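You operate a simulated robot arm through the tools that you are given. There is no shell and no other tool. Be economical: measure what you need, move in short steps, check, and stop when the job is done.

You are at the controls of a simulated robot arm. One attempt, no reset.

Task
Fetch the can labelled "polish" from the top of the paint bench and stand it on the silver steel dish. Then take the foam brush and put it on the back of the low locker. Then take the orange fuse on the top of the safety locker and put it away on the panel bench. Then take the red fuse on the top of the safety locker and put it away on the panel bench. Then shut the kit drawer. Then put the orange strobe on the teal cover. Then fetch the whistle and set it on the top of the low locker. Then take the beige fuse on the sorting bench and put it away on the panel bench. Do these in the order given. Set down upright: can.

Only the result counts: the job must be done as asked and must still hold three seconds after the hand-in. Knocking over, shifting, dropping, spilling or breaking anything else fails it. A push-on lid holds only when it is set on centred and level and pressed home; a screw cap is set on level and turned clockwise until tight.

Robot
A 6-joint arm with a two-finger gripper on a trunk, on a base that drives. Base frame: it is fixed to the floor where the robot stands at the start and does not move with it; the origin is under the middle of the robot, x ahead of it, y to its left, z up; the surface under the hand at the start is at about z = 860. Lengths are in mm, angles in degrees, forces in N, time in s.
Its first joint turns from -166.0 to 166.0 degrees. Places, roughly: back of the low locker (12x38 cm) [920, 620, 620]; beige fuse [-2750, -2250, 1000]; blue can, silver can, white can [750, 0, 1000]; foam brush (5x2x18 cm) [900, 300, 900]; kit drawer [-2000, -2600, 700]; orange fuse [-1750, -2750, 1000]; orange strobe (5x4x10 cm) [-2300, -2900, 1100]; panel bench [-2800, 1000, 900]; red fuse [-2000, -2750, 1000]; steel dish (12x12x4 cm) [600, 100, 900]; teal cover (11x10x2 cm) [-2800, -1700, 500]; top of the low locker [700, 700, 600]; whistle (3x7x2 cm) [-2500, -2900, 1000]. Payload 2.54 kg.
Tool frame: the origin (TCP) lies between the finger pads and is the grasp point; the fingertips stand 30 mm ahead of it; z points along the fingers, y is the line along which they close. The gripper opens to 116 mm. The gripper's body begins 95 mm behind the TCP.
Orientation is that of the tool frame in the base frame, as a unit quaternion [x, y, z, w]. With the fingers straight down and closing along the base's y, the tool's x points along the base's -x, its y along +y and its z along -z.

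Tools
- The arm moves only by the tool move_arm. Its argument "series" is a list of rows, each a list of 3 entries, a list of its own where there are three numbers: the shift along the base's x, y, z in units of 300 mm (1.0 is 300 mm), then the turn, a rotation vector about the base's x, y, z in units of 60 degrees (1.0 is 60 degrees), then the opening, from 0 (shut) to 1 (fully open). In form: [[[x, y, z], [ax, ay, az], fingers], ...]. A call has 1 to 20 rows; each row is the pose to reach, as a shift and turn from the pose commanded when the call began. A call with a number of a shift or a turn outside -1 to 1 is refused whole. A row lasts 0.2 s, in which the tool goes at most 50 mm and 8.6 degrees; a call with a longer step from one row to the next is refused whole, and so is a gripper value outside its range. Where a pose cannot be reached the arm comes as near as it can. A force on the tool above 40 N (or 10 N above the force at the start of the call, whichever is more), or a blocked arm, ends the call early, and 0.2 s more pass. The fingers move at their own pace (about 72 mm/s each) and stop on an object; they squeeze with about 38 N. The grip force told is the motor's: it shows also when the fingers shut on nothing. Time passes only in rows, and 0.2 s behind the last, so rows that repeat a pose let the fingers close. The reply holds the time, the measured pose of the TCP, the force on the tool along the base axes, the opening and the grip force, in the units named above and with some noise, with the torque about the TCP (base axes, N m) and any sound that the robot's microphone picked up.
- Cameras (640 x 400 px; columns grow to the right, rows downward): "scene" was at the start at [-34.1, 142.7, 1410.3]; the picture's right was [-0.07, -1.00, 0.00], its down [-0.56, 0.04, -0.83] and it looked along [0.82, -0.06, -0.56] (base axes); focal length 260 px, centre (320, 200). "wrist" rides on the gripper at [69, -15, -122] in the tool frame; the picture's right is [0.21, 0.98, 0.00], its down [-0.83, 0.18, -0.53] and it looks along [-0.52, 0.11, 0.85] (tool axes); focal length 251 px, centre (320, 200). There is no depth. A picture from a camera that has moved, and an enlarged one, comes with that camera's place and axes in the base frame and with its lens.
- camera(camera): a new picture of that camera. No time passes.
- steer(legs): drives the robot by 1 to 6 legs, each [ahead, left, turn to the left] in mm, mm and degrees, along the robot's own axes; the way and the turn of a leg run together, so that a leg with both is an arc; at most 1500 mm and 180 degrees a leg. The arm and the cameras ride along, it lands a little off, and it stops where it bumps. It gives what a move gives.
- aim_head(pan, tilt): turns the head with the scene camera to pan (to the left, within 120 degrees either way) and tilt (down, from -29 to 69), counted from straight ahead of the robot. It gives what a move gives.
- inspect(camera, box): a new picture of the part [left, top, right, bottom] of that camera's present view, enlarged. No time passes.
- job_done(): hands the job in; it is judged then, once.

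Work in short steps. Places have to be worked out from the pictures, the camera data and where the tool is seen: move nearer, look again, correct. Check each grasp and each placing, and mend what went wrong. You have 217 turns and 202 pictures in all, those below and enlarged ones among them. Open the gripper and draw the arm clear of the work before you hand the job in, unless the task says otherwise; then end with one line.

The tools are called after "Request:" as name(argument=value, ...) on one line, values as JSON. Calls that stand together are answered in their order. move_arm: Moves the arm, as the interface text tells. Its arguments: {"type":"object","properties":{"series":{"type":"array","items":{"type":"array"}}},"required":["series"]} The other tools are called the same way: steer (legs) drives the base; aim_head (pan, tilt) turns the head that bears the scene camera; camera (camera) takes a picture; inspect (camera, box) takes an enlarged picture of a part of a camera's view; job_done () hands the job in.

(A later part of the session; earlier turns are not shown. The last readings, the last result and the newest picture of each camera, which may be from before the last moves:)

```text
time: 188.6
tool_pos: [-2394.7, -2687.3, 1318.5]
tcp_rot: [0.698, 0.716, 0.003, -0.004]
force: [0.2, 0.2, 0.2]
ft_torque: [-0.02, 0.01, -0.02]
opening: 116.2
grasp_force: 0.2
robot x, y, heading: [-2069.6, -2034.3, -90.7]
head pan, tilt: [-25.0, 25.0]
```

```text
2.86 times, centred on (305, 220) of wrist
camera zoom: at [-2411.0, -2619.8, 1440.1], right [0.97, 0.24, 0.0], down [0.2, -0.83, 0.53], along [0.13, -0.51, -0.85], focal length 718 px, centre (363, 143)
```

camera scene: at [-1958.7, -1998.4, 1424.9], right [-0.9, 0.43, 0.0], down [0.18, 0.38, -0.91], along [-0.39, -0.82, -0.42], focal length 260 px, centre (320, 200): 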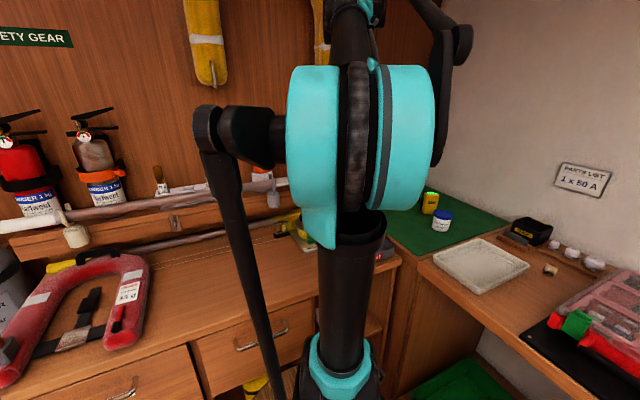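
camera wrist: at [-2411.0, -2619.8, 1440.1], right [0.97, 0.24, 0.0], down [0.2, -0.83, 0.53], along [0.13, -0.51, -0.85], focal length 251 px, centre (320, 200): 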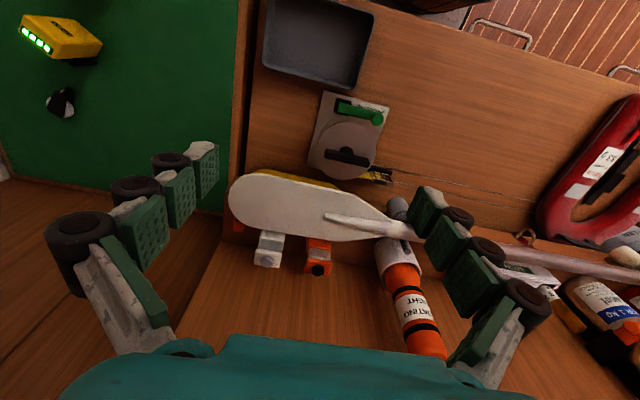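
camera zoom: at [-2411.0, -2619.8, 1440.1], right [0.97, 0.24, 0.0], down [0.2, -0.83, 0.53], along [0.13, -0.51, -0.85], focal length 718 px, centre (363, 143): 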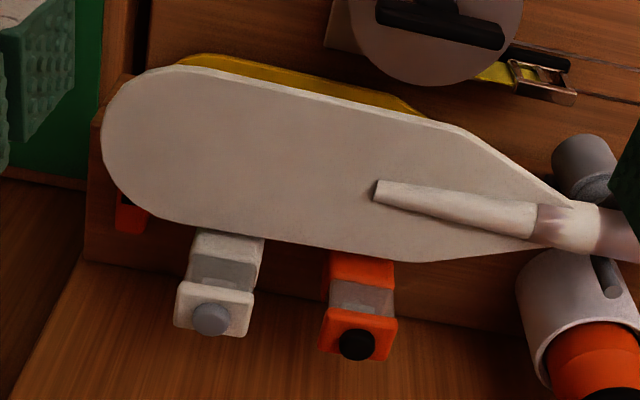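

On the shelf stand a white and an orange strobe, and a small orange item at x≈-2495 is likely the whistle. The orange strobe's top is at about (-2332,-2952,1126). I'll move above it.

Request:
move_arm(series=[[[0.05, -0.12, 0], [0, 0, -0.01], 0.9], [[0.1, -0.25, 0], [0, 0, -0.025], 0.8], [[0.15, -0.38, 0], [0, 0, -0.025], 0.7], [[0.2, -0.52, 0], [0, 0, -0.025], 0.58], [[0.21, -0.66, -0.05], [0, 0, -0.025], 0.58], [[0.21, -0.78, -0.12], [0, 0, -0.025], 0.58], [[0.21, -0.87, -0.2], [0, 0, -0.025], 0.58], [[0.21, -0.883, -0.32], [0, 0, -0.025], 0.58], [[0.21, -0.883, -0.4], [0, 0, -0.025], 0.58]])

Request:
camera(camera="wrist")

Request:
camera(camera="scene")

```text
time: 190.6
tool_pos: [-2329.7, -2950.6, 1198.9]
tcp_rot: [0.707, 0.707, 0.003, -0.003]
force: [-0.4, -0.5, 0.0]
ft_torque: [-0.01, -0.04, -0.01]
opening: 67.2
grasp_force: 0.0
out of reach, approached as far as the arm can: row 6, 7
robot x, y, heading: [-2068.3, -2035.9, -90.4]
head pan, tilt: [-25.0, 25.0]
```

```text
87 pictures are left
camera wrist: at [-2345.0, -2883.1, 1321.5], right [0.98, 0.21, 0.0], down [0.18, -0.83, 0.53], along [0.11, -0.51, -0.85], focal length 251 px, centre (320, 200)
```

wrist: 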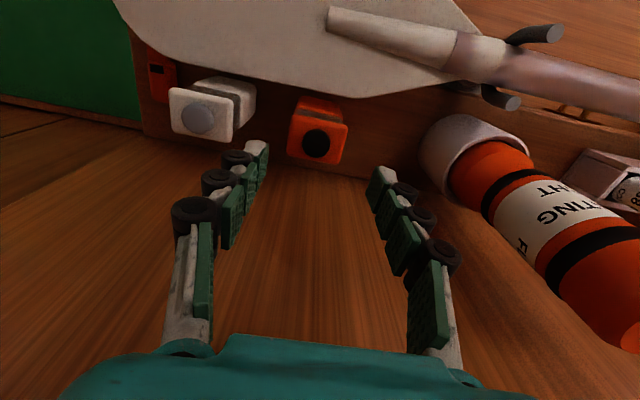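

```text
86 pictures are left
camera scene: at [-1958.7, -1998.4, 1424.9], right [-0.9, 0.43, 0.0], down [0.18, 0.38, -0.91], along [-0.39, -0.82, -0.42], focal length 260 px, centre (320, 200)
```

scene: 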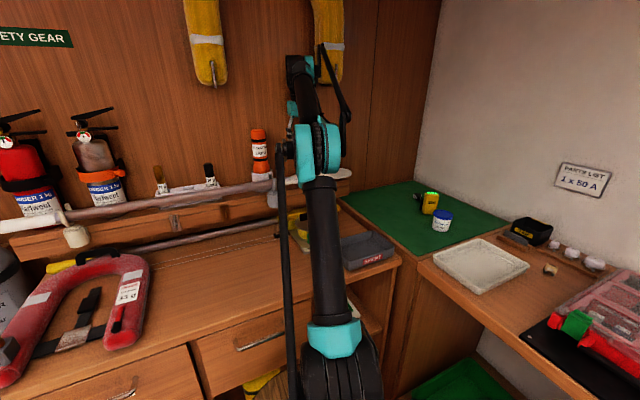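

The strobe is right below, at about (-2333,-2950). I'll descend to z≈1096.

Request:
move_arm(series=[[[-0.012, 0, -0.1], [0, 0, 0], 0.58], [[-0.012, 0, -0.2], [0, 0, 0], 0.58], [[-0.012, 0, -0.28], [0, 0, 0], 0.58], [[-0.012, 0, -0.34], [0, 0, 0], 0.58], [[-0.012, 0, -0.34], [0, 0, 0], 0.58]])

Request:
camera(camera="wrist")

```text
time: 191.8
tool_pos: [-2332.2, -2950.9, 1097.3]
tcp_rot: [0.707, 0.707, 0.003, -0.002]
force: [0.0, -0.5, -0.5]
ft_torque: [0.03, 0.02, -0.01]
opening: 67.1
grasp_force: 0.0
robot x, y, heading: [-2067.0, -2033.0, -90.6]
head pan, tilt: [-25.0, 25.0]
```

```text
85 pictures are left
camera wrist: at [-2347.6, -2883.5, 1219.4], right [0.98, 0.21, 0.0], down [0.18, -0.83, 0.53], along [0.11, -0.51, -0.85], focal length 251 px, centre (320, 200)
```

wrist: 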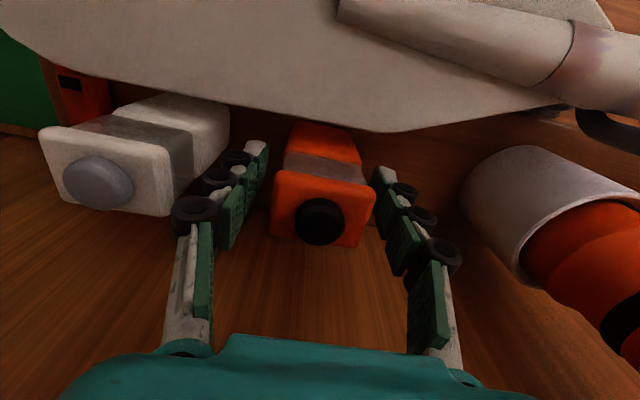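

The orange strobe is between the fingers. I'll close and lift.

Request:
move_arm(series=[[[0, 0, 0], [0, 0, 0], 0.4], [[0, 0, 0], [0, 0, 0], 0.25], [[0, 0, 0], [0, 0, 0], 0.25], [[0, 0, 0], [0, 0, 0], 0.25], [[0, 0, 0.08], [0, 0, 0], 0.25], [[0, 0, 0.2], [0, 0, 0], 0.25], [[0, 0, 0.34], [0, 0, 0], 0.25], [[0, 0, 0.42], [0, 0, 0], 0.25]])

Request:
camera(camera="wrist")

```text
time: 193.6
tool_pos: [-2331.8, -2949.6, 1225.6]
tcp_rot: [0.708, 0.706, 0.003, -0.003]
force: [0.0, 0.3, -0.8]
ft_torque: [-0.02, 0.05, -0.02]
opening: 44.9
grasp_force: 37.9
robot x, y, heading: [-2068.0, -2033.6, -90.6]
head pan, tilt: [-25.0, 25.0]
```

```text
84 pictures are left
camera wrist: at [-2347.3, -2881.8, 1346.9], right [0.98, 0.21, 0.0], down [0.18, -0.83, 0.53], along [0.11, -0.51, -0.85], focal length 251 px, centre (320, 200)
```

wrist: 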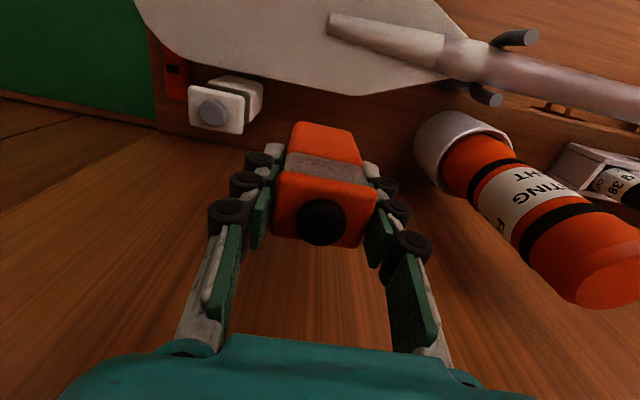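

The strobe is held. I'll retract back over the locker and towards the robot.

Request:
move_arm(series=[[[0.05, 0.12, 0.05], [0, 0, 0], 0.25], [[0.1, 0.25, 0.08], [0, 0, 0], 0.25], [[0.15, 0.38, 0.08], [0, 0, 0], 0.25], [[0.2, 0.51, 0.08], [0, 0, 0], 0.25], [[0.25, 0.64, 0.08], [0, 0, 0], 0.25], [[0.3, 0.77, 0.08], [0, 0, 0], 0.25], [[0.35, 0.9, 0.08], [0, 0, 0], 0.25], [[0.4, 1.0, 0.08], [0, 0, 0], 0.25]])

Request:
move_arm(series=[[[0.1, 0.1, 0], [0, 0, 0], 0.25], [[0.2, 0.2, 0], [0, 0, 0], 0.25], [[0.3, 0.3, 0], [0, 0, 0], 0.25], [[0.4, 0.35, 0], [0, 0, 0], 0.25]])

```text
time: 195.4
tool_pos: [-2210.7, -2647.5, 1247.8]
tcp_rot: [0.708, 0.706, 0.003, -0.003]
force: [-0.5, 0.4, -2.0]
ft_torque: [0.06, 0.01, 0.04]
opening: 45.0
grasp_force: 38.2
robot x, y, heading: [-2066.3, -2031.6, -90.6]
head pan, tilt: [-25.0, 25.0]
```

```text
time: 196.4
tool_pos: [-2091.1, -2545.7, 1247.0]
tcp_rot: [0.708, 0.706, 0.003, -0.003]
force: [0.3, -1.2, -1.4]
ft_torque: [0.0, 0.0, 0.02]
opening: 45.1
grasp_force: 38.2
robot x, y, heading: [-2066.9, -2033.4, -90.2]
head pan, tilt: [-25.0, 25.0]
```

I'll back away, face the sorting bench shelf, and stay distant first so the scene camera can see into the low shelf.

Request:
steer(legs=[[-400, 0, 0], [0, 0, -90], [-700, 0, 0]])

Request:
aim_head(pan=0, tilt=30)

Request:
camera(camera="scene")

```text
time: 206.1
tool_pos: [-1884.0, -1611.9, 1246.3]
tcp_rot: [1.0, 0.008, 0.004, 0.0]
force: [0.0, 0.4, -0.6]
ft_torque: [-0.05, 0.04, -0.01]
opening: 45.1
grasp_force: 37.8
robot x, y, heading: [-1369.4, -1626.1, -179.4]
head pan, tilt: [-25.0, 25.0]
```

```text
time: 206.9
tool_pos: [-1883.9, -1611.1, 1246.9]
tcp_rot: [1.0, 0.009, 0.004, 0.0]
force: [0.4, 0.3, -1.5]
ft_torque: [0.01, 0.02, -0.02]
opening: 45.0
grasp_force: 38.1
robot x, y, heading: [-1373.6, -1627.9, -179.5]
head pan, tilt: [0.0, 30.0]
```

```text
83 pictures are left
camera scene: at [-1342.6, -1776.8, 1417.0], right [-0.01, 1.0, 0.0], down [0.5, 0.0, -0.87], along [-0.87, -0.01, -0.5], focal length 260 px, centre (320, 200)
```

scene: 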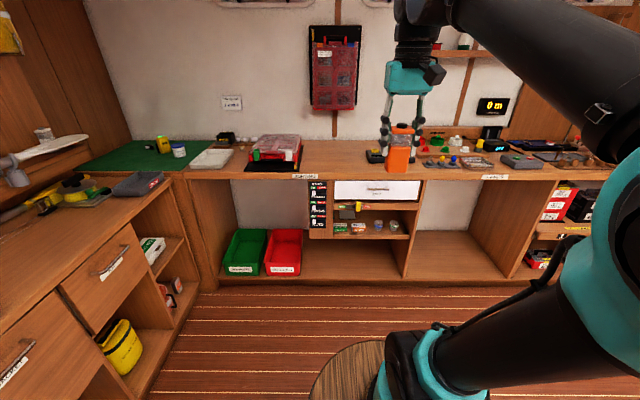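

Request:
inspect(camera="scene", box=[300, 170, 430, 250])

```text
4.92 times, centred on (365, 210) of scene
camera zoom: at [-1342.6, -1776.8, 1417.0], right [-0.01, 1.0, 0.0], down [0.5, 0.0, -0.87], along [-0.87, -0.01, -0.5], focal length 1282 px, centre (98, 151)
```

zoom: 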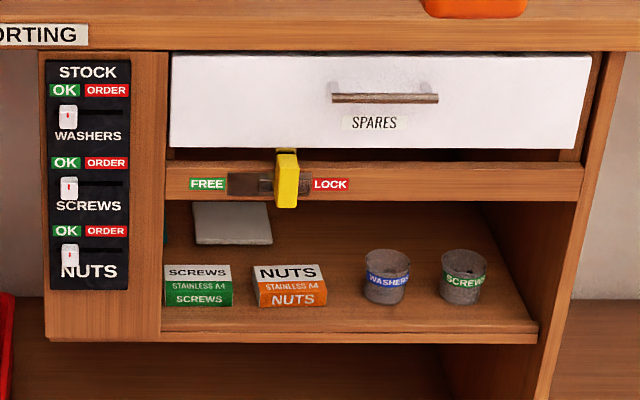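

The cover is the flat plate at the back of the shelf, centre about (-2712,-1623), top z≈530, behind the SCREWS and NUTS boxes (tops z≈542) and under a rail (z≈679). I'll enter with the tool horizontal and the wrist camera on top, so I first yaw the tool 180°.

Request:
move_arm(series=[[[0, 0, 0], [0, 0, 0.125], 0.25], [[0, 0, 0], [0, 0, 0.25], 0.25], [[0, 0, 0], [0, 0, 0.375], 0.25], [[0, 0, 0], [0, 0, 0.5], 0.25], [[0, 0, 0], [0, 0, 0.625], 0.25], [[0, 0, 0], [0, 0, 0.75], 0.25], [[0, 0, 0], [0, 0, 0.875], 0.25], [[0, 0, 0], [0, 0, 1], 0.25]])

Request:
move_arm(series=[[[0, 0, 0], [0, 0, 0.125], 0.25], [[0, 0, 0], [0, 0, 0.25], 0.25], [[0, 0, 0], [0, 0, 0.375], 0.25], [[0, 0, 0], [0, 0, 0.5], 0.25], [[0, 0, 0], [0, 0, 0.625], 0.25], [[0, 0, 0], [0, 0, 0.75], 0.25], [[0, 0, 0], [0, 0, 0.875], 0.25], [[0, 0, 0], [0, 0, 1], 0.25]])

Request:
move_arm(series=[[[0, 0, 0], [0, 0, 0.125], 0.25], [[0, 0, 0], [0, 0, 0.25], 0.25], [[0, 0, 0], [0, 0, 0.375], 0.25], [[0, 0, 0], [0, 0, 0.5], 0.25], [[0, 0, 0], [0, 0, 0.625], 0.25], [[0, 0, 0], [0, 0, 0.75], 0.25], [[0, 0, 0], [0, 0, 0.875], 0.25], [[0, 0, 0], [0, 0, 0.984], 0.25]])

Request:
camera(camera="scene")

```text
time: 208.7
tool_pos: [-1883.9, -1612.0, 1246.0]
tcp_rot: [0.861, 0.508, 0.004, -0.003]
force: [-0.1, -0.1, -0.9]
ft_torque: [-0.02, 0.0, -0.02]
opening: 44.8
grasp_force: 37.9
robot x, y, heading: [-1374.0, -1624.2, -179.4]
head pan, tilt: [0.0, 30.0]
```

```text
time: 210.5
tool_pos: [-1883.0, -1612.2, 1245.6]
tcp_rot: [0.492, 0.871, 0.002, -0.003]
force: [-0.8, 0.0, -0.7]
ft_torque: [0.02, -0.02, 0.01]
opening: 44.5
grasp_force: 38.1
robot x, y, heading: [-1372.2, -1625.7, -179.5]
head pan, tilt: [0.0, 30.0]
```

```text
time: 212.3
tool_pos: [-1882.0, -1625.5, 1245.8]
tcp_rot: [0.002, 1.0, 0.001, -0.005]
force: [0.5, 0.2, -1.2]
ft_torque: [-0.01, -0.01, 0.0]
opening: 45.1
grasp_force: 38.2
out of reach, approached as far as the arm can: row 8
robot x, y, heading: [-1368.7, -1623.7, -179.4]
head pan, tilt: [0.0, 30.0]
```

```text
81 pictures are left
camera scene: at [-1342.7, -1776.8, 1417.0], right [-0.01, 1.0, 0.0], down [0.5, 0.0, -0.87], along [-0.87, -0.01, -0.5], focal length 260 px, centre (320, 200)
```

scene: 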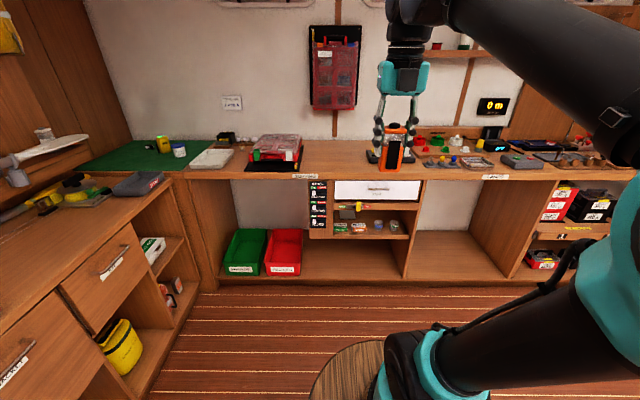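

The yaw worked (at its limit). Now I'll pitch the tool forward to about 83°.

Request:
move_arm(series=[[[0, 0, 0], [0, 0.12, 0], 0.25], [[0, 0, 0], [0, 0.24, 0], 0.25], [[0, 0, 0], [0, 0.36, 0], 0.25], [[0, 0, 0], [0, 0.48, 0], 0.25], [[0, 0, 0], [0, 0.6, 0], 0.25], [[0, 0, 0], [0, 0.7, 0], 0.25]])

Request:
move_arm(series=[[[0, 0, -0.1], [0, 0.12, 0], 0.25], [[0, 0, -0.2], [0, 0.24, 0], 0.25], [[0, 0, -0.3], [0, 0.36, 0], 0.25], [[0, 0, -0.4], [0, 0.48, 0], 0.25], [[0, 0, -0.5], [0, 0.6, 0], 0.25], [[0, 0, -0.6], [0, 0.683, 0], 0.25]])

Request:
camera(camera="wrist")

Request:
camera(camera="scene")

```text
time: 213.7
tool_pos: [-1882.3, -1626.1, 1247.0]
tcp_rot: [-0.001, 0.932, 0.0, -0.362]
force: [-0.7, -0.3, -1.2]
ft_torque: [-0.02, -0.02, 0.0]
opening: 44.8
grasp_force: 38.2
robot x, y, heading: [-1369.8, -1626.7, -179.4]
head pan, tilt: [0.0, 30.0]
```

```text
time: 215.1
tool_pos: [-1917.1, -1660.3, 1046.3]
tcp_rot: [0.001, 0.746, 0.001, -0.666]
force: [0.0, -0.5, -1.5]
ft_torque: [0.01, -0.01, -0.03]
opening: 44.9
grasp_force: 38.3
out of reach, approached as far as the arm can: row 2, 3, 4, 5, 6
robot x, y, heading: [-1370.8, -1623.0, -179.4]
head pan, tilt: [0.0, 30.0]
```

```text
80 pictures are left
camera wrist: at [-1804.7, -1675.5, 1127.5], right [-0.02, 0.98, 0.21], down [0.62, 0.18, -0.76], along [-0.78, 0.12, -0.61], focal length 251 px, centre (320, 200)
```

wrist: 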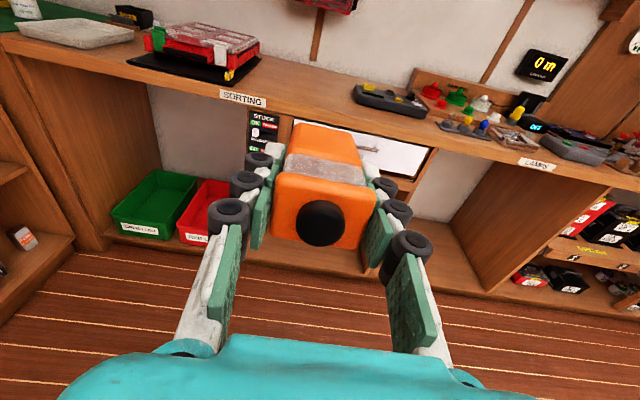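

```text
79 pictures are left
camera scene: at [-1342.7, -1777.0, 1417.0], right [-0.01, 1.0, 0.0], down [0.5, 0.0, -0.87], along [-0.87, -0.01, -0.5], focal length 260 px, centre (320, 200)
```

scene: 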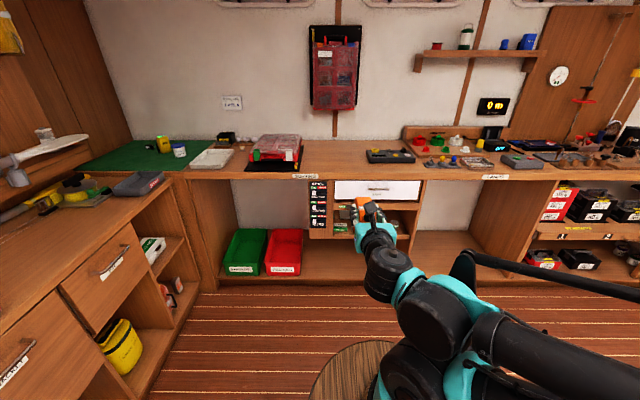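

Pitch is achieved; I was only limited by being too close in. I'll extend outward and lower in free space.

Request:
move_arm(series=[[[-0.13, 0, 0], [0, 0, 0], 0.25], [[-0.26, 0, 0], [0, 0, 0], 0.25], [[-0.39, 0, -0.05], [0, 0, 0], 0.25], [[-0.52, 0, -0.1], [0, 0, 0], 0.25], [[-0.64, 0, -0.18], [0, 0, 0], 0.25], [[-0.72, 0, -0.3], [0, 0, 0], 0.25], [[-0.72, 0, -0.45], [0, 0, 0], 0.25], [[-0.72, 0, -0.6], [0, 0, 0], 0.25], [[-0.72, 0, -0.75], [0, 0, 0], 0.25], [[-0.72, 0, -0.9], [0, 0, 0], 0.25], [[-0.72, 0, -1.0], [0, 0, 0], 0.25]])

Request:
move_arm(series=[[[0, 0, -0.1], [0, 0, 0], 0.25], [[0, 0, -0.25], [0, 0, 0], 0.25], [[0, 0, -0.4], [0, 0, 0], 0.25], [[0, 0, -0.54], [0, 0, 0], 0.25], [[0, 0, -0.54], [0, 0, 0], 0.25]])

Request:
camera(camera="wrist")

Request:
camera(camera="scene")

```text
time: 217.5
tool_pos: [-2204.2, -1675.2, 924.7]
tcp_rot: [0.0, 0.747, 0.0, -0.665]
force: [0.0, 0.7, -0.9]
ft_torque: [0.01, -0.04, -0.01]
opening: 45.4
grasp_force: 37.8
out of reach, approached as far as the arm can: row 7, 8, 9, 10, 11
robot x, y, heading: [-1372.0, -1626.5, -179.6]
head pan, tilt: [0.0, 30.0]
```

```text
time: 218.7
tool_pos: [-2283.0, -1696.5, 871.7]
tcp_rot: [0.0, 0.747, 0.001, -0.665]
force: [0.3, -0.3, -1.0]
ft_torque: [0.0, 0.0, 0.01]
opening: 44.9
grasp_force: 38.5
out of reach, approached as far as the arm can: row 1, 2, 3, 4, 5
robot x, y, heading: [-1369.5, -1625.6, -179.3]
head pan, tilt: [0.0, 30.0]
```

```text
78 pictures are left
camera wrist: at [-2171.3, -1710.5, 954.5], right [-0.02, 0.98, 0.21], down [0.63, 0.18, -0.76], along [-0.78, 0.12, -0.62], focal length 251 px, centre (320, 200)
```

wrist: 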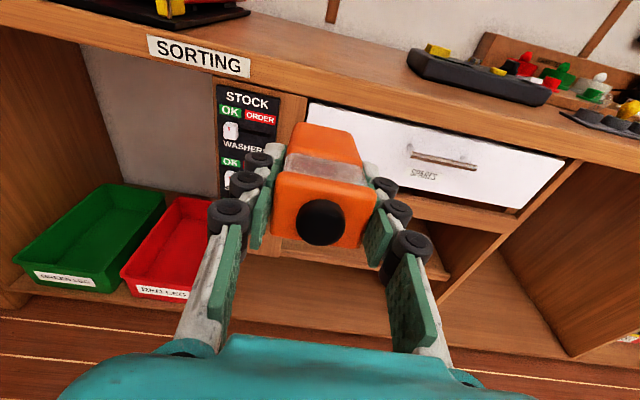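

```text
77 pictures are left
camera scene: at [-1342.7, -1776.9, 1417.0], right [-0.01, 1.0, 0.0], down [0.5, 0.0, -0.87], along [-0.87, -0.01, -0.5], focal length 260 px, centre (320, 200)
```

scene: 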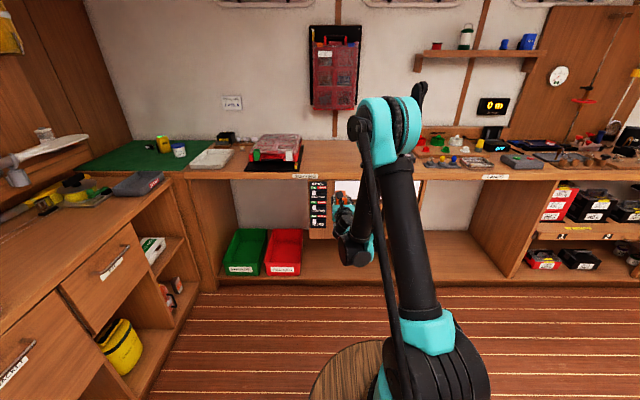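

The y drift suggests wrist roll sits at its joint limit. I'll back the roll off by about 10° and retry lowering.

Request:
move_arm(series=[[[0, 0.05, 0], [-0.08, 0, -0.01], 0.25], [[0, 0.1, 0], [-0.165, 0, -0.02], 0.25], [[0.05, 0.2, 0], [-0.165, 0, -0.02], 0.25], [[0.1, 0.24, 0], [-0.165, 0, -0.02], 0.25], [[0.1, 0.24, 0], [-0.165, 0, -0.02], 0.25]])

Request:
move_arm(series=[[[0, 0, -0.12], [0, 0, 0], 0.25], [[0, 0, -0.25], [0, 0, 0], 0.25], [[0, 0, -0.4], [0, 0, 0], 0.25], [[0, 0, -0.54], [0, 0, 0], 0.25], [[0, 0, -0.54], [0, 0, 0], 0.25]])

```text
time: 219.9
tool_pos: [-2266.8, -1627.4, 894.2]
tcp_rot: [0.065, 0.744, -0.058, -0.662]
force: [-0.5, -0.2, -0.8]
ft_torque: [-0.03, -0.02, 0.01]
opening: 44.9
grasp_force: 37.1
out of reach, approached as far as the arm can: row 3, 4, 5
robot x, y, heading: [-1367.9, -1627.3, -179.5]
head pan, tilt: [0.0, 30.0]
```

```text
time: 221.1
tool_pos: [-2356.4, -1636.4, 810.7]
tcp_rot: [0.065, 0.744, -0.058, -0.663]
force: [0.5, 1.1, -1.2]
ft_torque: [0.0, -0.01, -0.02]
opening: 45.0
grasp_force: 38.1
out of reach, approached as far as the arm can: row 1, 2, 3, 4, 5
robot x, y, heading: [-1373.6, -1625.2, -179.7]
head pan, tilt: [0.0, 30.0]
```

Horizontal low reach is limited by the wrist bend, so I'll change plan. I'll lay the strobe flat on a free spot of the sorting bench, then regrip its near end with the tool pitched about 28° down, which fits under the rail. First I'll raise the arm.

Request:
move_arm(series=[[[0, 0, 0.12], [0, 0, 0], 0.25], [[0, 0, 0.25], [0, 0, 0], 0.25], [[0, 0, 0.4], [0, 0, 0], 0.25], [[0, 0, 0.55], [0, 0, 0], 0.25], [[0, 0, 0.7], [0, 0, 0], 0.25], [[0.1, -0.05, 0.8], [0, 0, 0], 0.25], [[0.1, -0.1, 0.8], [0, 0, 0], 0.25]])

```text
time: 222.7
tool_pos: [-2324.0, -1665.6, 1051.4]
tcp_rot: [0.066, 0.744, -0.056, -0.663]
force: [-0.1, -0.3, -0.6]
ft_torque: [0.01, -0.06, -0.02]
opening: 45.1
grasp_force: 37.6
robot x, y, heading: [-1374.4, -1624.1, -179.4]
head pan, tilt: [0.0, 30.0]
```

Request:
steer(legs=[[295, 0, -0.6]])

Request:
camera(camera="wrist")

Request:
camera(camera="scene")

```text
time: 224.8
tool_pos: [-2617.3, -1655.8, 1050.7]
tcp_rot: [0.068, 0.743, -0.055, -0.663]
force: [-0.2, -0.6, -1.9]
ft_torque: [0.03, -0.01, 0.01]
opening: 44.9
grasp_force: 37.8
robot x, y, heading: [-1664.8, -1627.2, 179.8]
head pan, tilt: [0.0, 30.0]
```

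```text
76 pictures are left
camera wrist: at [-2505.1, -1659.8, 1134.3], right [0.01, 1.0, 0.04], down [0.63, 0.03, -0.78], along [-0.78, 0.03, -0.63], focal length 251 px, centre (320, 200)
```

wrist: 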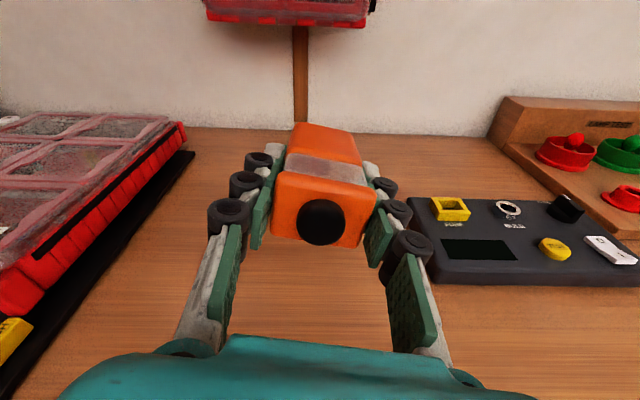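

```text
75 pictures are left
camera scene: at [-1637.6, -1778.0, 1417.0], right [0.0, 1.0, 0.0], down [0.5, 0.0, -0.87], along [-0.87, 0.0, -0.5], focal length 260 px, centre (320, 200)
```

scene: 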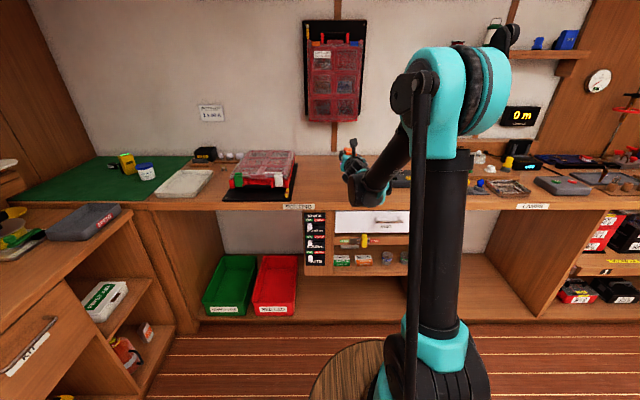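

The bench area ahead is free. I'll lower the strobe towards it near the front edge.

Request:
move_arm(series=[[[0.1, -0.07, 0], [0, 0, 0], 0.25], [[0.19, -0.147, 0], [0, 0, 0], 0.25], [[0.19, -0.147, -0.14], [0, 0, 0], 0.25], [[0.19, -0.147, -0.28], [0, 0, 0], 0.25], [[0.19, -0.147, -0.4], [0, 0, 0], 0.25], [[0.19, -0.147, -0.46], [0, 0, 0], 0.25], [[0.19, -0.147, -0.48], [0, 0, 0], 0.25], [[0.19, -0.147, -0.49], [0, 0, 0], 0.25]])

Request:
camera(camera="wrist")

Request:
inspect(camera="scene", box=[290, 130, 410, 220])

```text
time: 226.6
tool_pos: [-2557.8, -1699.4, 904.9]
tcp_rot: [0.068, 0.743, -0.054, -0.664]
force: [2.2, -1.6, 27.2]
ft_torque: [0.27, 1.52, 0.09]
opening: 45.0
grasp_force: 38.3
robot x, y, heading: [-1663.9, -1627.4, 179.6]
head pan, tilt: [0.0, 30.0]
```

```text
74 pictures are left
camera wrist: at [-2446.6, -1704.4, 988.4], right [0.01, 1.0, 0.04], down [0.63, 0.03, -0.78], along [-0.78, 0.03, -0.63], focal length 251 px, centre (320, 200)
```

wrist: 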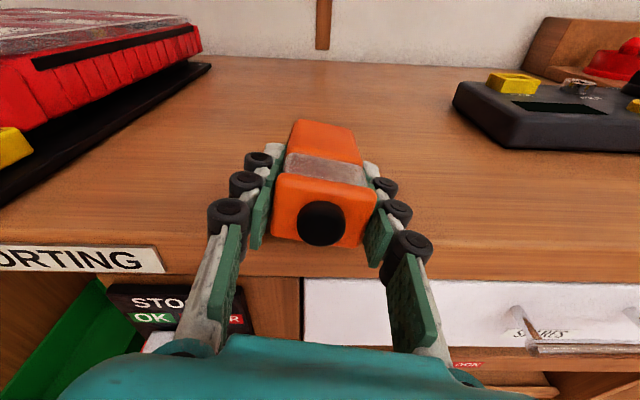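

```text
4.44 times, centred on (350, 175) of scene
camera zoom: at [-1636.2, -1778.0, 1416.9], right [0.0, 1.0, 0.0], down [0.5, 0.0, -0.87], along [-0.87, 0.0, -0.5], focal length 1157 px, centre (187, 311)
```

zoom: 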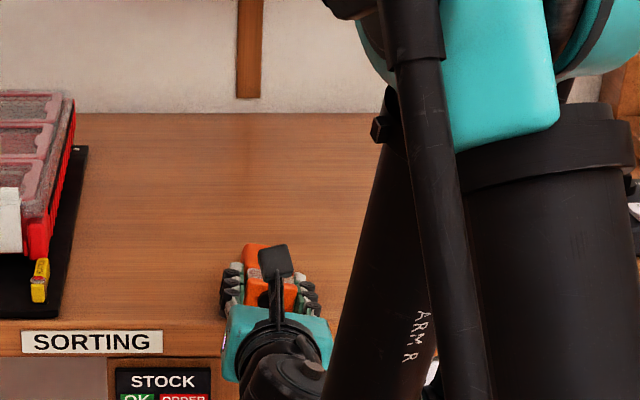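

Contact. I'll ease 1 mm up, release gently, then withdraw straight back.

Request:
move_arm(series=[[[0, 0, 0.004], [0, 0, 0], 0.25], [[0, 0, 0.004], [0, 0, 0], 0.35], [[0, 0, 0.004], [0, 0, 0], 0.45], [[0, 0, 0.004], [0, 0, 0], 0.6], [[0, 0, 0.004], [0, 0, 0], 0.6], [[0.1, 0, 0.015], [0, 0, 0], 0.6], [[0.22, 0, 0.03], [0, 0, 0], 0.6], [[0.35, 0, 0.1], [0, 0, 0], 0.6], [[0.4, 0, 0.22], [0, 0, 0], 0.6]])

Request:
camera(camera="wrist")

```text
time: 228.6
tool_pos: [-2441.2, -1699.8, 968.5]
tcp_rot: [0.069, 0.743, -0.053, -0.663]
force: [-1.1, -0.7, 0.9]
ft_torque: [-0.01, 0.0, 0.0]
opening: 69.5
grasp_force: 0.1
out of reach, approached as far as the arm can: row 7, 8
robot x, y, heading: [-1662.5, -1627.4, 179.7]
head pan, tilt: [0.0, 30.0]
```

```text
72 pictures are left
camera wrist: at [-2329.4, -1703.7, 1052.2], right [0.01, 1.0, 0.04], down [0.63, 0.03, -0.78], along [-0.78, 0.03, -0.63], focal length 251 px, centre (320, 200)
```

wrist: 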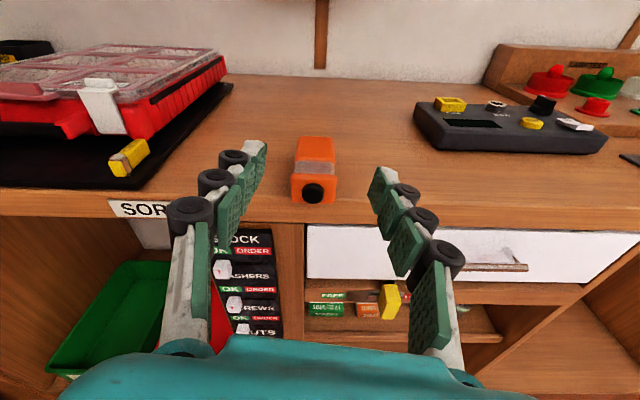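

The strobe lies flat and square at the bench edge, near end at about x=-2540, y=-1703. Now I'll roll the tool back so the camera is underneath.

Request:
move_arm(series=[[[0.02, 0, 0.05], [-0.124, 0, -0.015], 0.6], [[0.02, 0, 0.1], [-0.248, 0, -0.03], 0.6], [[0.02, 0, 0.15], [-0.372, 0, -0.046], 0.6], [[0.02, 0, 0.2], [-0.496, 0, -0.061], 0.6], [[0.02, 0, 0.2], [-0.62, 0, -0.076], 0.6], [[0.02, 0, 0.2], [-0.744, 0, -0.091], 0.6], [[0.02, 0, 0.2], [-0.868, 0, -0.107], 0.6], [[0.02, 0, 0.2], [-0.993, 0, -0.122], 0.6]])

Request:
move_arm(series=[[[0, 0, 0], [-0.124, 0, -0.015], 0.6], [[0, 0, 0], [-0.248, 0, -0.03], 0.6], [[0, 0, 0], [-0.372, 0, -0.046], 0.6], [[0, 0, 0], [-0.496, 0, -0.061], 0.6], [[0, 0, 0], [-0.62, 0, -0.076], 0.6], [[0, 0, 0], [-0.744, 0, -0.091], 0.6], [[0, 0, 0], [-0.868, 0, -0.107], 0.6], [[0, 0, 0], [-0.993, 0, -0.122], 0.6]])

Request:
move_arm(series=[[[0, 0, 0], [-0.124, 0, -0.015], 0.6], [[0, 0, 0], [-0.248, 0, -0.03], 0.6], [[0, 0, 0], [-0.372, 0, -0.046], 0.6], [[0, 0, 0], [-0.496, 0, -0.061], 0.6], [[0, 0, 0], [-0.62, 0, -0.076], 0.6], [[0, 0, 0], [-0.744, 0, -0.091], 0.6], [[0, 0, 0], [-0.827, 0, -0.102], 0.6]])

Request:
move_arm(series=[[[0, 0, 0], [0, -0.12, 0], 0.6], [[0, 0, 0], [0, -0.24, 0], 0.6], [[0, 0, 0], [0, -0.35, 0], 0.6], [[0, 0, 0], [0, -0.35, 0], 0.6]])

Request:
camera(camera="wrist")

```text
time: 230.3
tool_pos: [-2434.6, -1698.4, 1030.1]
tcp_rot: [0.436, 0.612, -0.376, -0.542]
force: [0.0, 0.9, -0.9]
ft_torque: [0.0, 0.0, 0.02]
opening: 69.4
grasp_force: 0.0
robot x, y, heading: [-1664.4, -1629.7, 179.8]
head pan, tilt: [0.0, 30.0]
```

```text
time: 232.2
tool_pos: [-2435.7, -1699.7, 1031.1]
tcp_rot: [0.684, 0.318, -0.596, -0.276]
force: [-0.1, -0.5, 0.4]
ft_torque: [-0.02, -0.01, 0.02]
opening: 69.6
grasp_force: 0.0
robot x, y, heading: [-1663.4, -1623.9, 179.9]
head pan, tilt: [0.0, 30.0]
```

```text
time: 233.8
tool_pos: [-2435.8, -1699.7, 1029.2]
tcp_rot: [0.753, 0.002, -0.658, 0.005]
force: [0.2, -0.7, -0.8]
ft_torque: [0.01, 0.03, 0.04]
opening: 69.9
grasp_force: 0.1
robot x, y, heading: [-1664.4, -1627.2, 179.9]
head pan, tilt: [0.0, 30.0]
```

```text
time: 234.8
tool_pos: [-2436.0, -1698.7, 1029.6]
tcp_rot: [0.86, 0.002, -0.51, 0.005]
force: [0.2, -0.1, 0.5]
ft_torque: [0.05, -0.01, -0.01]
opening: 69.7
grasp_force: 0.0
robot x, y, heading: [-1668.0, -1624.0, 179.7]
head pan, tilt: [0.0, 30.0]
```

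```text
71 pictures are left
camera wrist: at [-2295.3, -1682.9, 1026.8], right [0.11, -0.98, -0.18], down [0.07, -0.17, 0.98], along [-0.99, -0.12, 0.05], focal length 251 px, centre (320, 200)
```

wrist: 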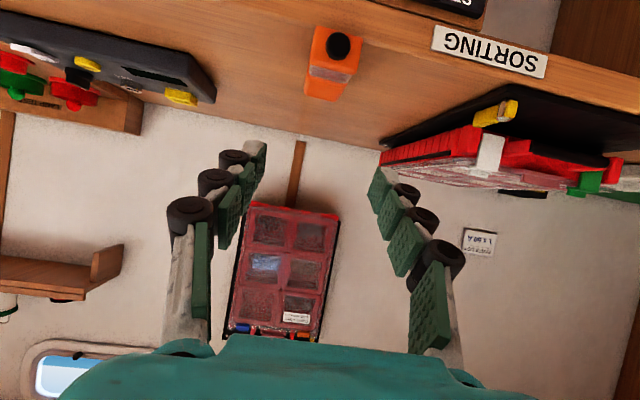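

The tool is pitched down 28.7° with the camera below. I'll set about 25° and approach the strobe's near end at grip height.

Request:
move_arm(series=[[[-0.05, -0.017, -0.1], [0, 0.06, 0], 0.6], [[-0.1, -0.017, -0.22], [0, 0.06, 0], 0.6], [[-0.1, -0.017, -0.34], [0, 0.06, 0], 0.6], [[-0.1, -0.017, -0.43], [0, 0.06, 0], 0.6], [[-0.18, -0.017, -0.438], [0, 0.06, 0], 0.6], [[-0.26, -0.017, -0.438], [0, 0.06, 0], 0.6], [[-0.317, -0.017, -0.438], [0, 0.06, 0], 0.6], [[-0.317, -0.017, -0.438], [0, 0.06, 0], 0.6]])

Request:
camera(camera="wrist")

Request:
inspect(camera="scene", box=[290, 130, 410, 220])

```text
time: 236.5
tool_pos: [-2523.0, -1699.3, 899.7]
tcp_rot: [0.843, 0.001, -0.537, 0.003]
force: [42.9, 30.2, 35.7]
ft_torque: [1.55, -0.04, -1.61]
opening: 56.4
grasp_force: 24.1
robot x, y, heading: [-1667.5, -1625.9, 179.8]
head pan, tilt: [0.0, 30.0]
stopped in row 8: the force on the tool passed its limit at 44 N (the readings are from after the stop); the commanded pose is now the measured one
```

```text
70 pictures are left
camera wrist: at [-2384.1, -1683.1, 888.0], right [0.1, -0.98, -0.19], down [0.14, -0.18, 0.97], along [-0.99, -0.12, 0.12], focal length 251 px, centre (320, 200)
```

wrist: 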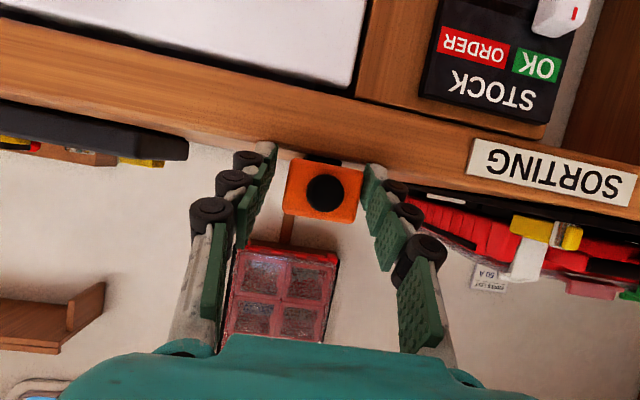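

```text
4.44 times, centred on (350, 175) of scene
camera zoom: at [-1633.8, -1776.4, 1417.0], right [0.0, 1.0, 0.0], down [0.5, 0.0, -0.87], along [-0.87, 0.0, -0.5], focal length 1157 px, centre (187, 311)
```

zoom: 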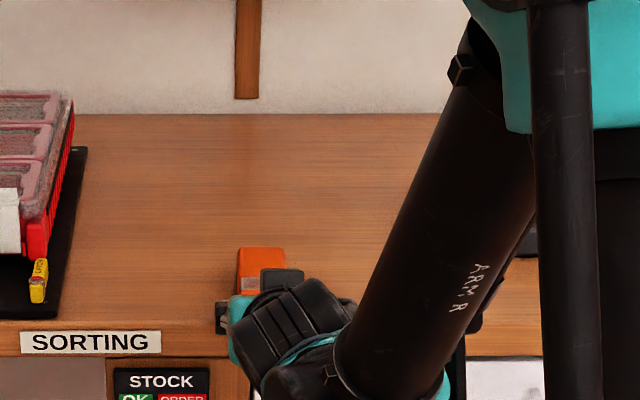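

Contact with the bench edge, most likely the finger knuckles. The strobe itself hasn't moved noticeably. I'll back off, raise 9 mm and look.

Request:
move_arm(series=[[[0.05, -0.01, 0.01], [0, 0, 0], 0.6], [[0.1, -0.015, 0.035], [0, 0, 0], 0.6], [[0.1, -0.015, 0.035], [0, 0, 0], 0.6]])

Request:
camera(camera="wrist")

```text
time: 237.3
tool_pos: [-2497.0, -1708.2, 907.7]
tcp_rot: [0.844, 0.002, -0.536, 0.005]
force: [-0.2, 0.1, 0.3]
ft_torque: [-0.01, -0.02, 0.03]
opening: 69.7
grasp_force: 0.0
robot x, y, heading: [-1661.5, -1627.5, 179.8]
head pan, tilt: [0.0, 30.0]
```

```text
68 pictures are left
camera wrist: at [-2356.9, -1691.7, 896.4], right [0.1, -0.98, -0.19], down [0.13, -0.17, 0.98], along [-0.99, -0.12, 0.11], focal length 251 px, centre (320, 200)
```

wrist: 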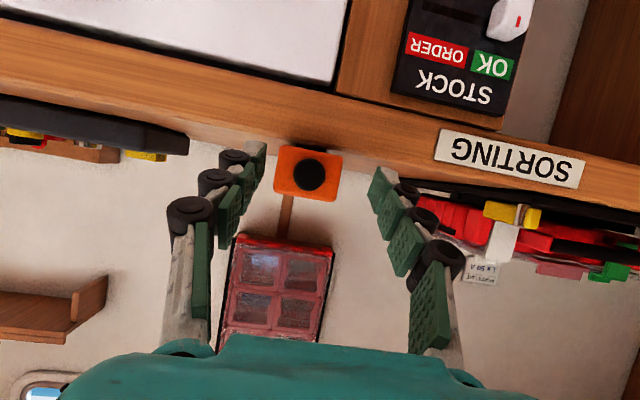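

The bench is at about z=880 here. I'll shift +4 mm in y, keep z≈909, advance and grip.

Request:
move_arm(series=[[[-0.04, 0.014, 0.006], [0, 0, 0], 0.6], [[-0.08, 0.014, 0.006], [0, 0, 0], 0.6], [[-0.113, 0.014, 0.006], [0, 0, 0], 0.6], [[-0.113, 0.014, 0.006], [0, 0, 0], 0.45], [[-0.113, 0.014, 0.006], [0, 0, 0], 0.3], [[-0.113, 0.014, 0.006], [0, 0, 0], 0.25], [[-0.113, 0.014, 0.006], [0, 0, 0], 0.25]])

Request:
camera(camera="wrist")

```text
time: 238.9
tool_pos: [-2531.5, -1703.9, 909.9]
tcp_rot: [0.843, 0.001, -0.537, 0.005]
force: [-0.6, 0.3, 2.5]
ft_torque: [0.03, 0.05, -0.01]
opening: 44.3
grasp_force: 38.1
robot x, y, heading: [-1663.1, -1624.8, 179.7]
head pan, tilt: [0.0, 30.0]
```

```text
67 pictures are left
camera wrist: at [-2392.0, -1687.0, 898.5], right [0.1, -0.98, -0.19], down [0.13, -0.17, 0.98], along [-0.99, -0.12, 0.11], focal length 251 px, centre (320, 200)
```

wrist: 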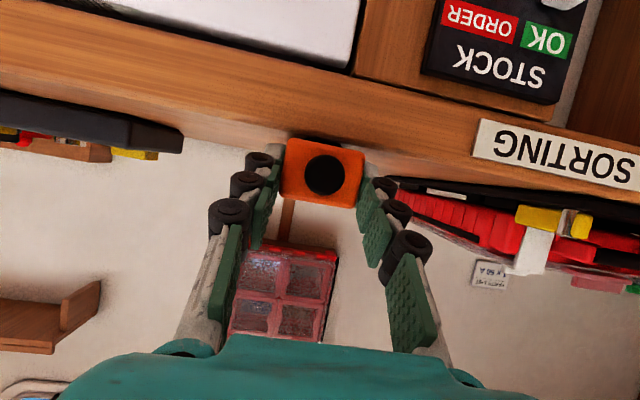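

Gripped. I'll lift clear and back the base away to test the low pose in free space.

Request:
move_arm(series=[[[0, 0, 0.06], [0, 0, 0], 0.25], [[0, 0, 0.18], [0, 0, 0], 0.25], [[0, 0, 0.25], [0, 0, 0], 0.25]])

Request:
steer(legs=[[-420, 0, 0]])

Request:
move_arm(series=[[[-0.1, 0.06, 0], [0, 0, 0], 0.25], [[-0.2, 0.12, -0.05], [0, 0, 0], 0.25], [[-0.25, 0.18, -0.15], [0, 0, 0], 0.25], [[-0.25, 0.22, -0.3], [0, 0, 0], 0.25], [[-0.25, 0.22, -0.45], [0, 0, 0], 0.25], [[-0.25, 0.22, -0.6], [0, 0, 0], 0.25], [[-0.25, 0.22, -0.75], [0, 0, 0], 0.25], [[-0.25, 0.22, -0.9], [0, 0, 0], 0.25], [[-0.25, 0.22, -1.0], [0, 0, 0], 0.25]])

Request:
camera(camera="wrist")

```text
time: 239.7
tool_pos: [-2531.6, -1703.2, 984.6]
tcp_rot: [0.844, 0.001, -0.536, 0.005]
force: [0.1, -0.4, -1.4]
ft_torque: [0.0, -0.02, 0.0]
opening: 44.4
grasp_force: 37.7
robot x, y, heading: [-1660.3, -1624.1, 179.6]
head pan, tilt: [0.0, 30.0]
```

```text
time: 242.2
tool_pos: [-2116.0, -1708.6, 984.9]
tcp_rot: [0.844, 0.006, -0.537, 0.008]
force: [-0.3, -0.3, -2.2]
ft_torque: [-0.05, -0.08, -0.02]
opening: 44.3
grasp_force: 39.0
robot x, y, heading: [-1245.3, -1624.3, -179.9]
head pan, tilt: [0.0, 30.0]
```

```text
time: 244.2
tool_pos: [-2228.6, -1646.3, 710.1]
tcp_rot: [0.845, 0.004, -0.535, 0.006]
force: [-0.7, 1.4, -0.8]
ft_torque: [0.0, -0.05, 0.01]
opening: 44.6
grasp_force: 38.4
out of reach, approached as far as the arm can: row 8, 9
robot x, y, heading: [-1244.6, -1625.8, -179.7]
head pan, tilt: [0.0, 30.0]
```

```text
66 pictures are left
camera wrist: at [-2089.3, -1629.1, 700.0], right [0.11, -0.98, -0.19], down [0.13, -0.17, 0.98], along [-0.99, -0.13, 0.11], focal length 251 px, centre (320, 200)
```

wrist: 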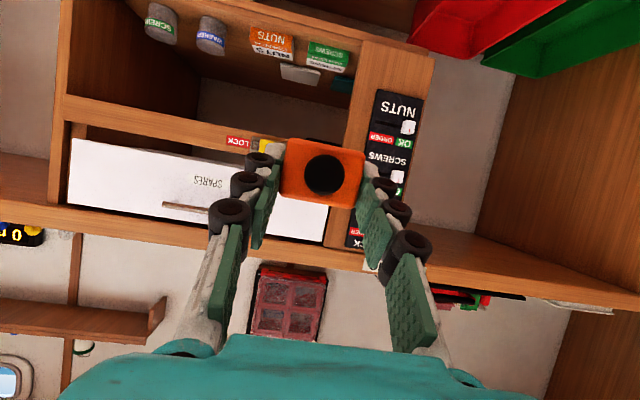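

Request:
inspect(camera="wrist", box=[190, 0, 450, 160])

```text
2.46 times, centred on (320, 80) of wrist
camera zoom: at [-2089.3, -1629.1, 700.0], right [0.11, -0.98, -0.19], down [0.13, -0.17, 0.98], along [-0.99, -0.13, 0.11], focal length 619 px, centre (320, 495)
```

zoom: 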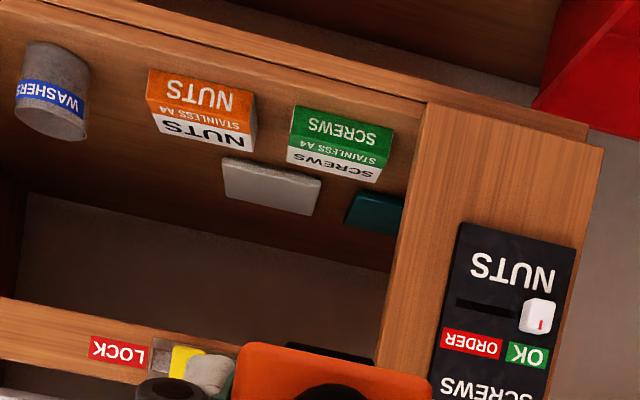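

Useful finding: the real teal cover is further back and to the side, at about (-2805,-1752,457), partly behind the STOCK post; the plate I'd picked is a grey one. I need a flatter, lower reach, which calls for a flipped wrist with the camera on top. I'll put the strobe back on the bench first.

Request:
move_arm(series=[[[0, 0, 0.12], [0, 0, 0], 0.25], [[0, 0, 0.26], [0, 0, 0], 0.25], [[0, 0, 0.4], [0, 0, 0], 0.25], [[0, -0.03, 0.55], [0, 0, 0], 0.25], [[0.08, -0.07, 0.68], [0, 0, 0], 0.25], [[0.18, -0.11, 0.78], [0, 0, 0], 0.25], [[0.28, -0.15, 0.86], [0, 0, 0], 0.25], [[0.37, -0.2, 0.93], [0, 0, 0], 0.25]])

Request:
steer(legs=[[420, 0, 0]])

```text
time: 246.0
tool_pos: [-2116.8, -1704.9, 991.4]
tcp_rot: [0.844, 0.005, -0.536, 0.007]
force: [0.4, 0.9, -0.9]
ft_torque: [0.0, -0.06, 0.0]
opening: 44.4
grasp_force: 37.9
robot x, y, heading: [-1247.2, -1626.6, -179.9]
head pan, tilt: [0.0, 30.0]
```

```text
time: 248.6
tool_pos: [-2538.0, -1719.6, 990.9]
tcp_rot: [0.844, 0.009, -0.536, 0.01]
force: [-0.2, -0.5, -1.6]
ft_torque: [0.0, -0.08, 0.0]
opening: 44.3
grasp_force: 37.9
robot x, y, heading: [-1670.5, -1631.1, -179.6]
head pan, tilt: [0.0, 30.0]
```

Request:
move_arm(series=[[[0, 0.03, -0.12], [0, 0, 0], 0.25], [[0, 0.03, -0.22], [0, 0, 0], 0.25], [[0, 0.03, -0.258], [0, 0, 0], 0.25], [[0, 0.03, -0.265], [0, 0, 0], 0.25], [[0, 0.03, -0.265], [0, 0, 0], 0.35], [[0, 0.03, -0.265], [0, 0, 0], 0.5], [[0, 0.03, -0.265], [0, 0, 0], 0.6], [[0.1, 0.03, -0.25], [0, 0, 0], 0.6], [[0.22, 0.03, -0.22], [0, 0, 0], 0.6], [[0.34, 0.03, -0.16], [0, 0, 0], 0.6]])

Request:
camera(camera="wrist")

```text
time: 250.8
tool_pos: [-2434.1, -1711.0, 942.7]
tcp_rot: [0.844, 0.01, -0.536, 0.01]
force: [-0.7, 0.2, -0.5]
ft_torque: [0.03, -0.03, 0.0]
opening: 69.6
grasp_force: 0.0
robot x, y, heading: [-1669.0, -1629.7, -179.2]
head pan, tilt: [0.0, 30.0]
```

```text
64 pictures are left
camera wrist: at [-2295.9, -1691.4, 930.7], right [0.12, -0.98, -0.19], down [0.14, -0.17, 0.98], along [-0.98, -0.14, 0.11], focal length 251 px, centre (320, 200)
```

wrist: 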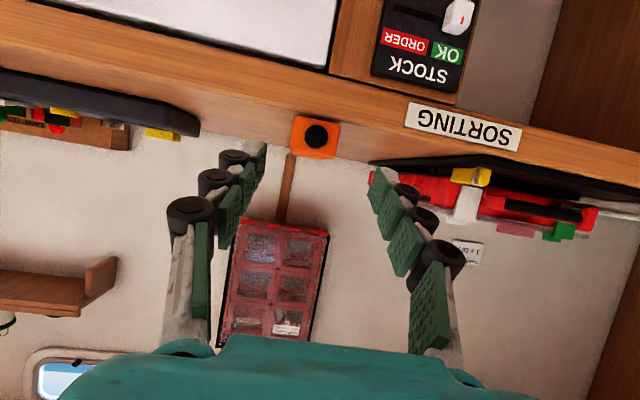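

The strobe is back on the bench, flat. Now I'll bring the tool to vertical, raised and drawn back, as the start of the wrist flip.

Request:
move_arm(series=[[[0.05, 0, 0.08], [0, -0.125, 0], 0.6], [[0.1, 0, 0.16], [0, -0.25, 0], 0.6], [[0.15, 0, 0.24], [0, -0.375, 0], 0.6], [[0.2, 0, 0.32], [0, -0.5, 0], 0.6], [[0.25, 0.05, 0.4], [0, -0.625, 0], 0.6], [[0.3, 0.1, 0.45], [0, -0.75, 0], 0.6], [[0.35, 0.15, 0.5], [0, -0.875, 0], 0.6], [[0.35, 0.2, 0.5], [0, -1, 0], 0.6]])

Request:
move_arm(series=[[[0, 0, 0], [-0.125, 0, 0], 0.6], [[0, 0, 0], [-0.25, 0, 0], 0.6], [[0, 0, 0], [-0.375, 0, 0], 0.6], [[0, 0, 0], [-0.5, 0, 0], 0.6], [[0, 0, 0], [-0.625, 0, 0], 0.6], [[0, 0, 0], [-0.75, 0, 0], 0.6], [[0, 0, 0], [-0.875, 0, 0], 0.6], [[0, 0, 0], [-1, 0, 0], 0.6]])

Request:
move_arm(series=[[[0, 0, 0], [-0.125, 0, 0], 0.6], [[0, 0, 0], [-0.25, 0, 0], 0.6], [[0, 0, 0], [-0.375, 0, 0], 0.6], [[0, 0, 0], [-0.5, 0, 0], 0.6]])

```text
time: 252.6
tool_pos: [-2332.1, -1650.9, 1092.4]
tcp_rot: [0.999, 0.003, -0.041, 0.014]
force: [-0.5, 0.2, 0.3]
ft_torque: [-0.01, 0.02, -0.03]
opening: 69.8
grasp_force: 0.1
robot x, y, heading: [-1670.0, -1627.9, -179.2]
head pan, tilt: [0.0, 30.0]
```

```text
time: 254.4
tool_pos: [-2330.2, -1650.4, 1091.7]
tcp_rot: [0.858, -0.019, -0.038, 0.511]
force: [0.9, 0.2, 0.1]
ft_torque: [0.03, 0.02, -0.01]
opening: 69.5
grasp_force: 0.0
robot x, y, heading: [-1669.0, -1632.5, -179.3]
head pan, tilt: [0.0, 30.0]
```

```text
time: 255.4
tool_pos: [-2330.6, -1649.8, 1093.3]
tcp_rot: [0.697, -0.028, -0.032, 0.716]
force: [0.1, 0.0, 0.0]
ft_torque: [0.01, -0.03, -0.04]
opening: 69.4
grasp_force: 0.1
robot x, y, heading: [-1666.6, -1629.0, -179.1]
head pan, tilt: [0.0, 30.0]
```

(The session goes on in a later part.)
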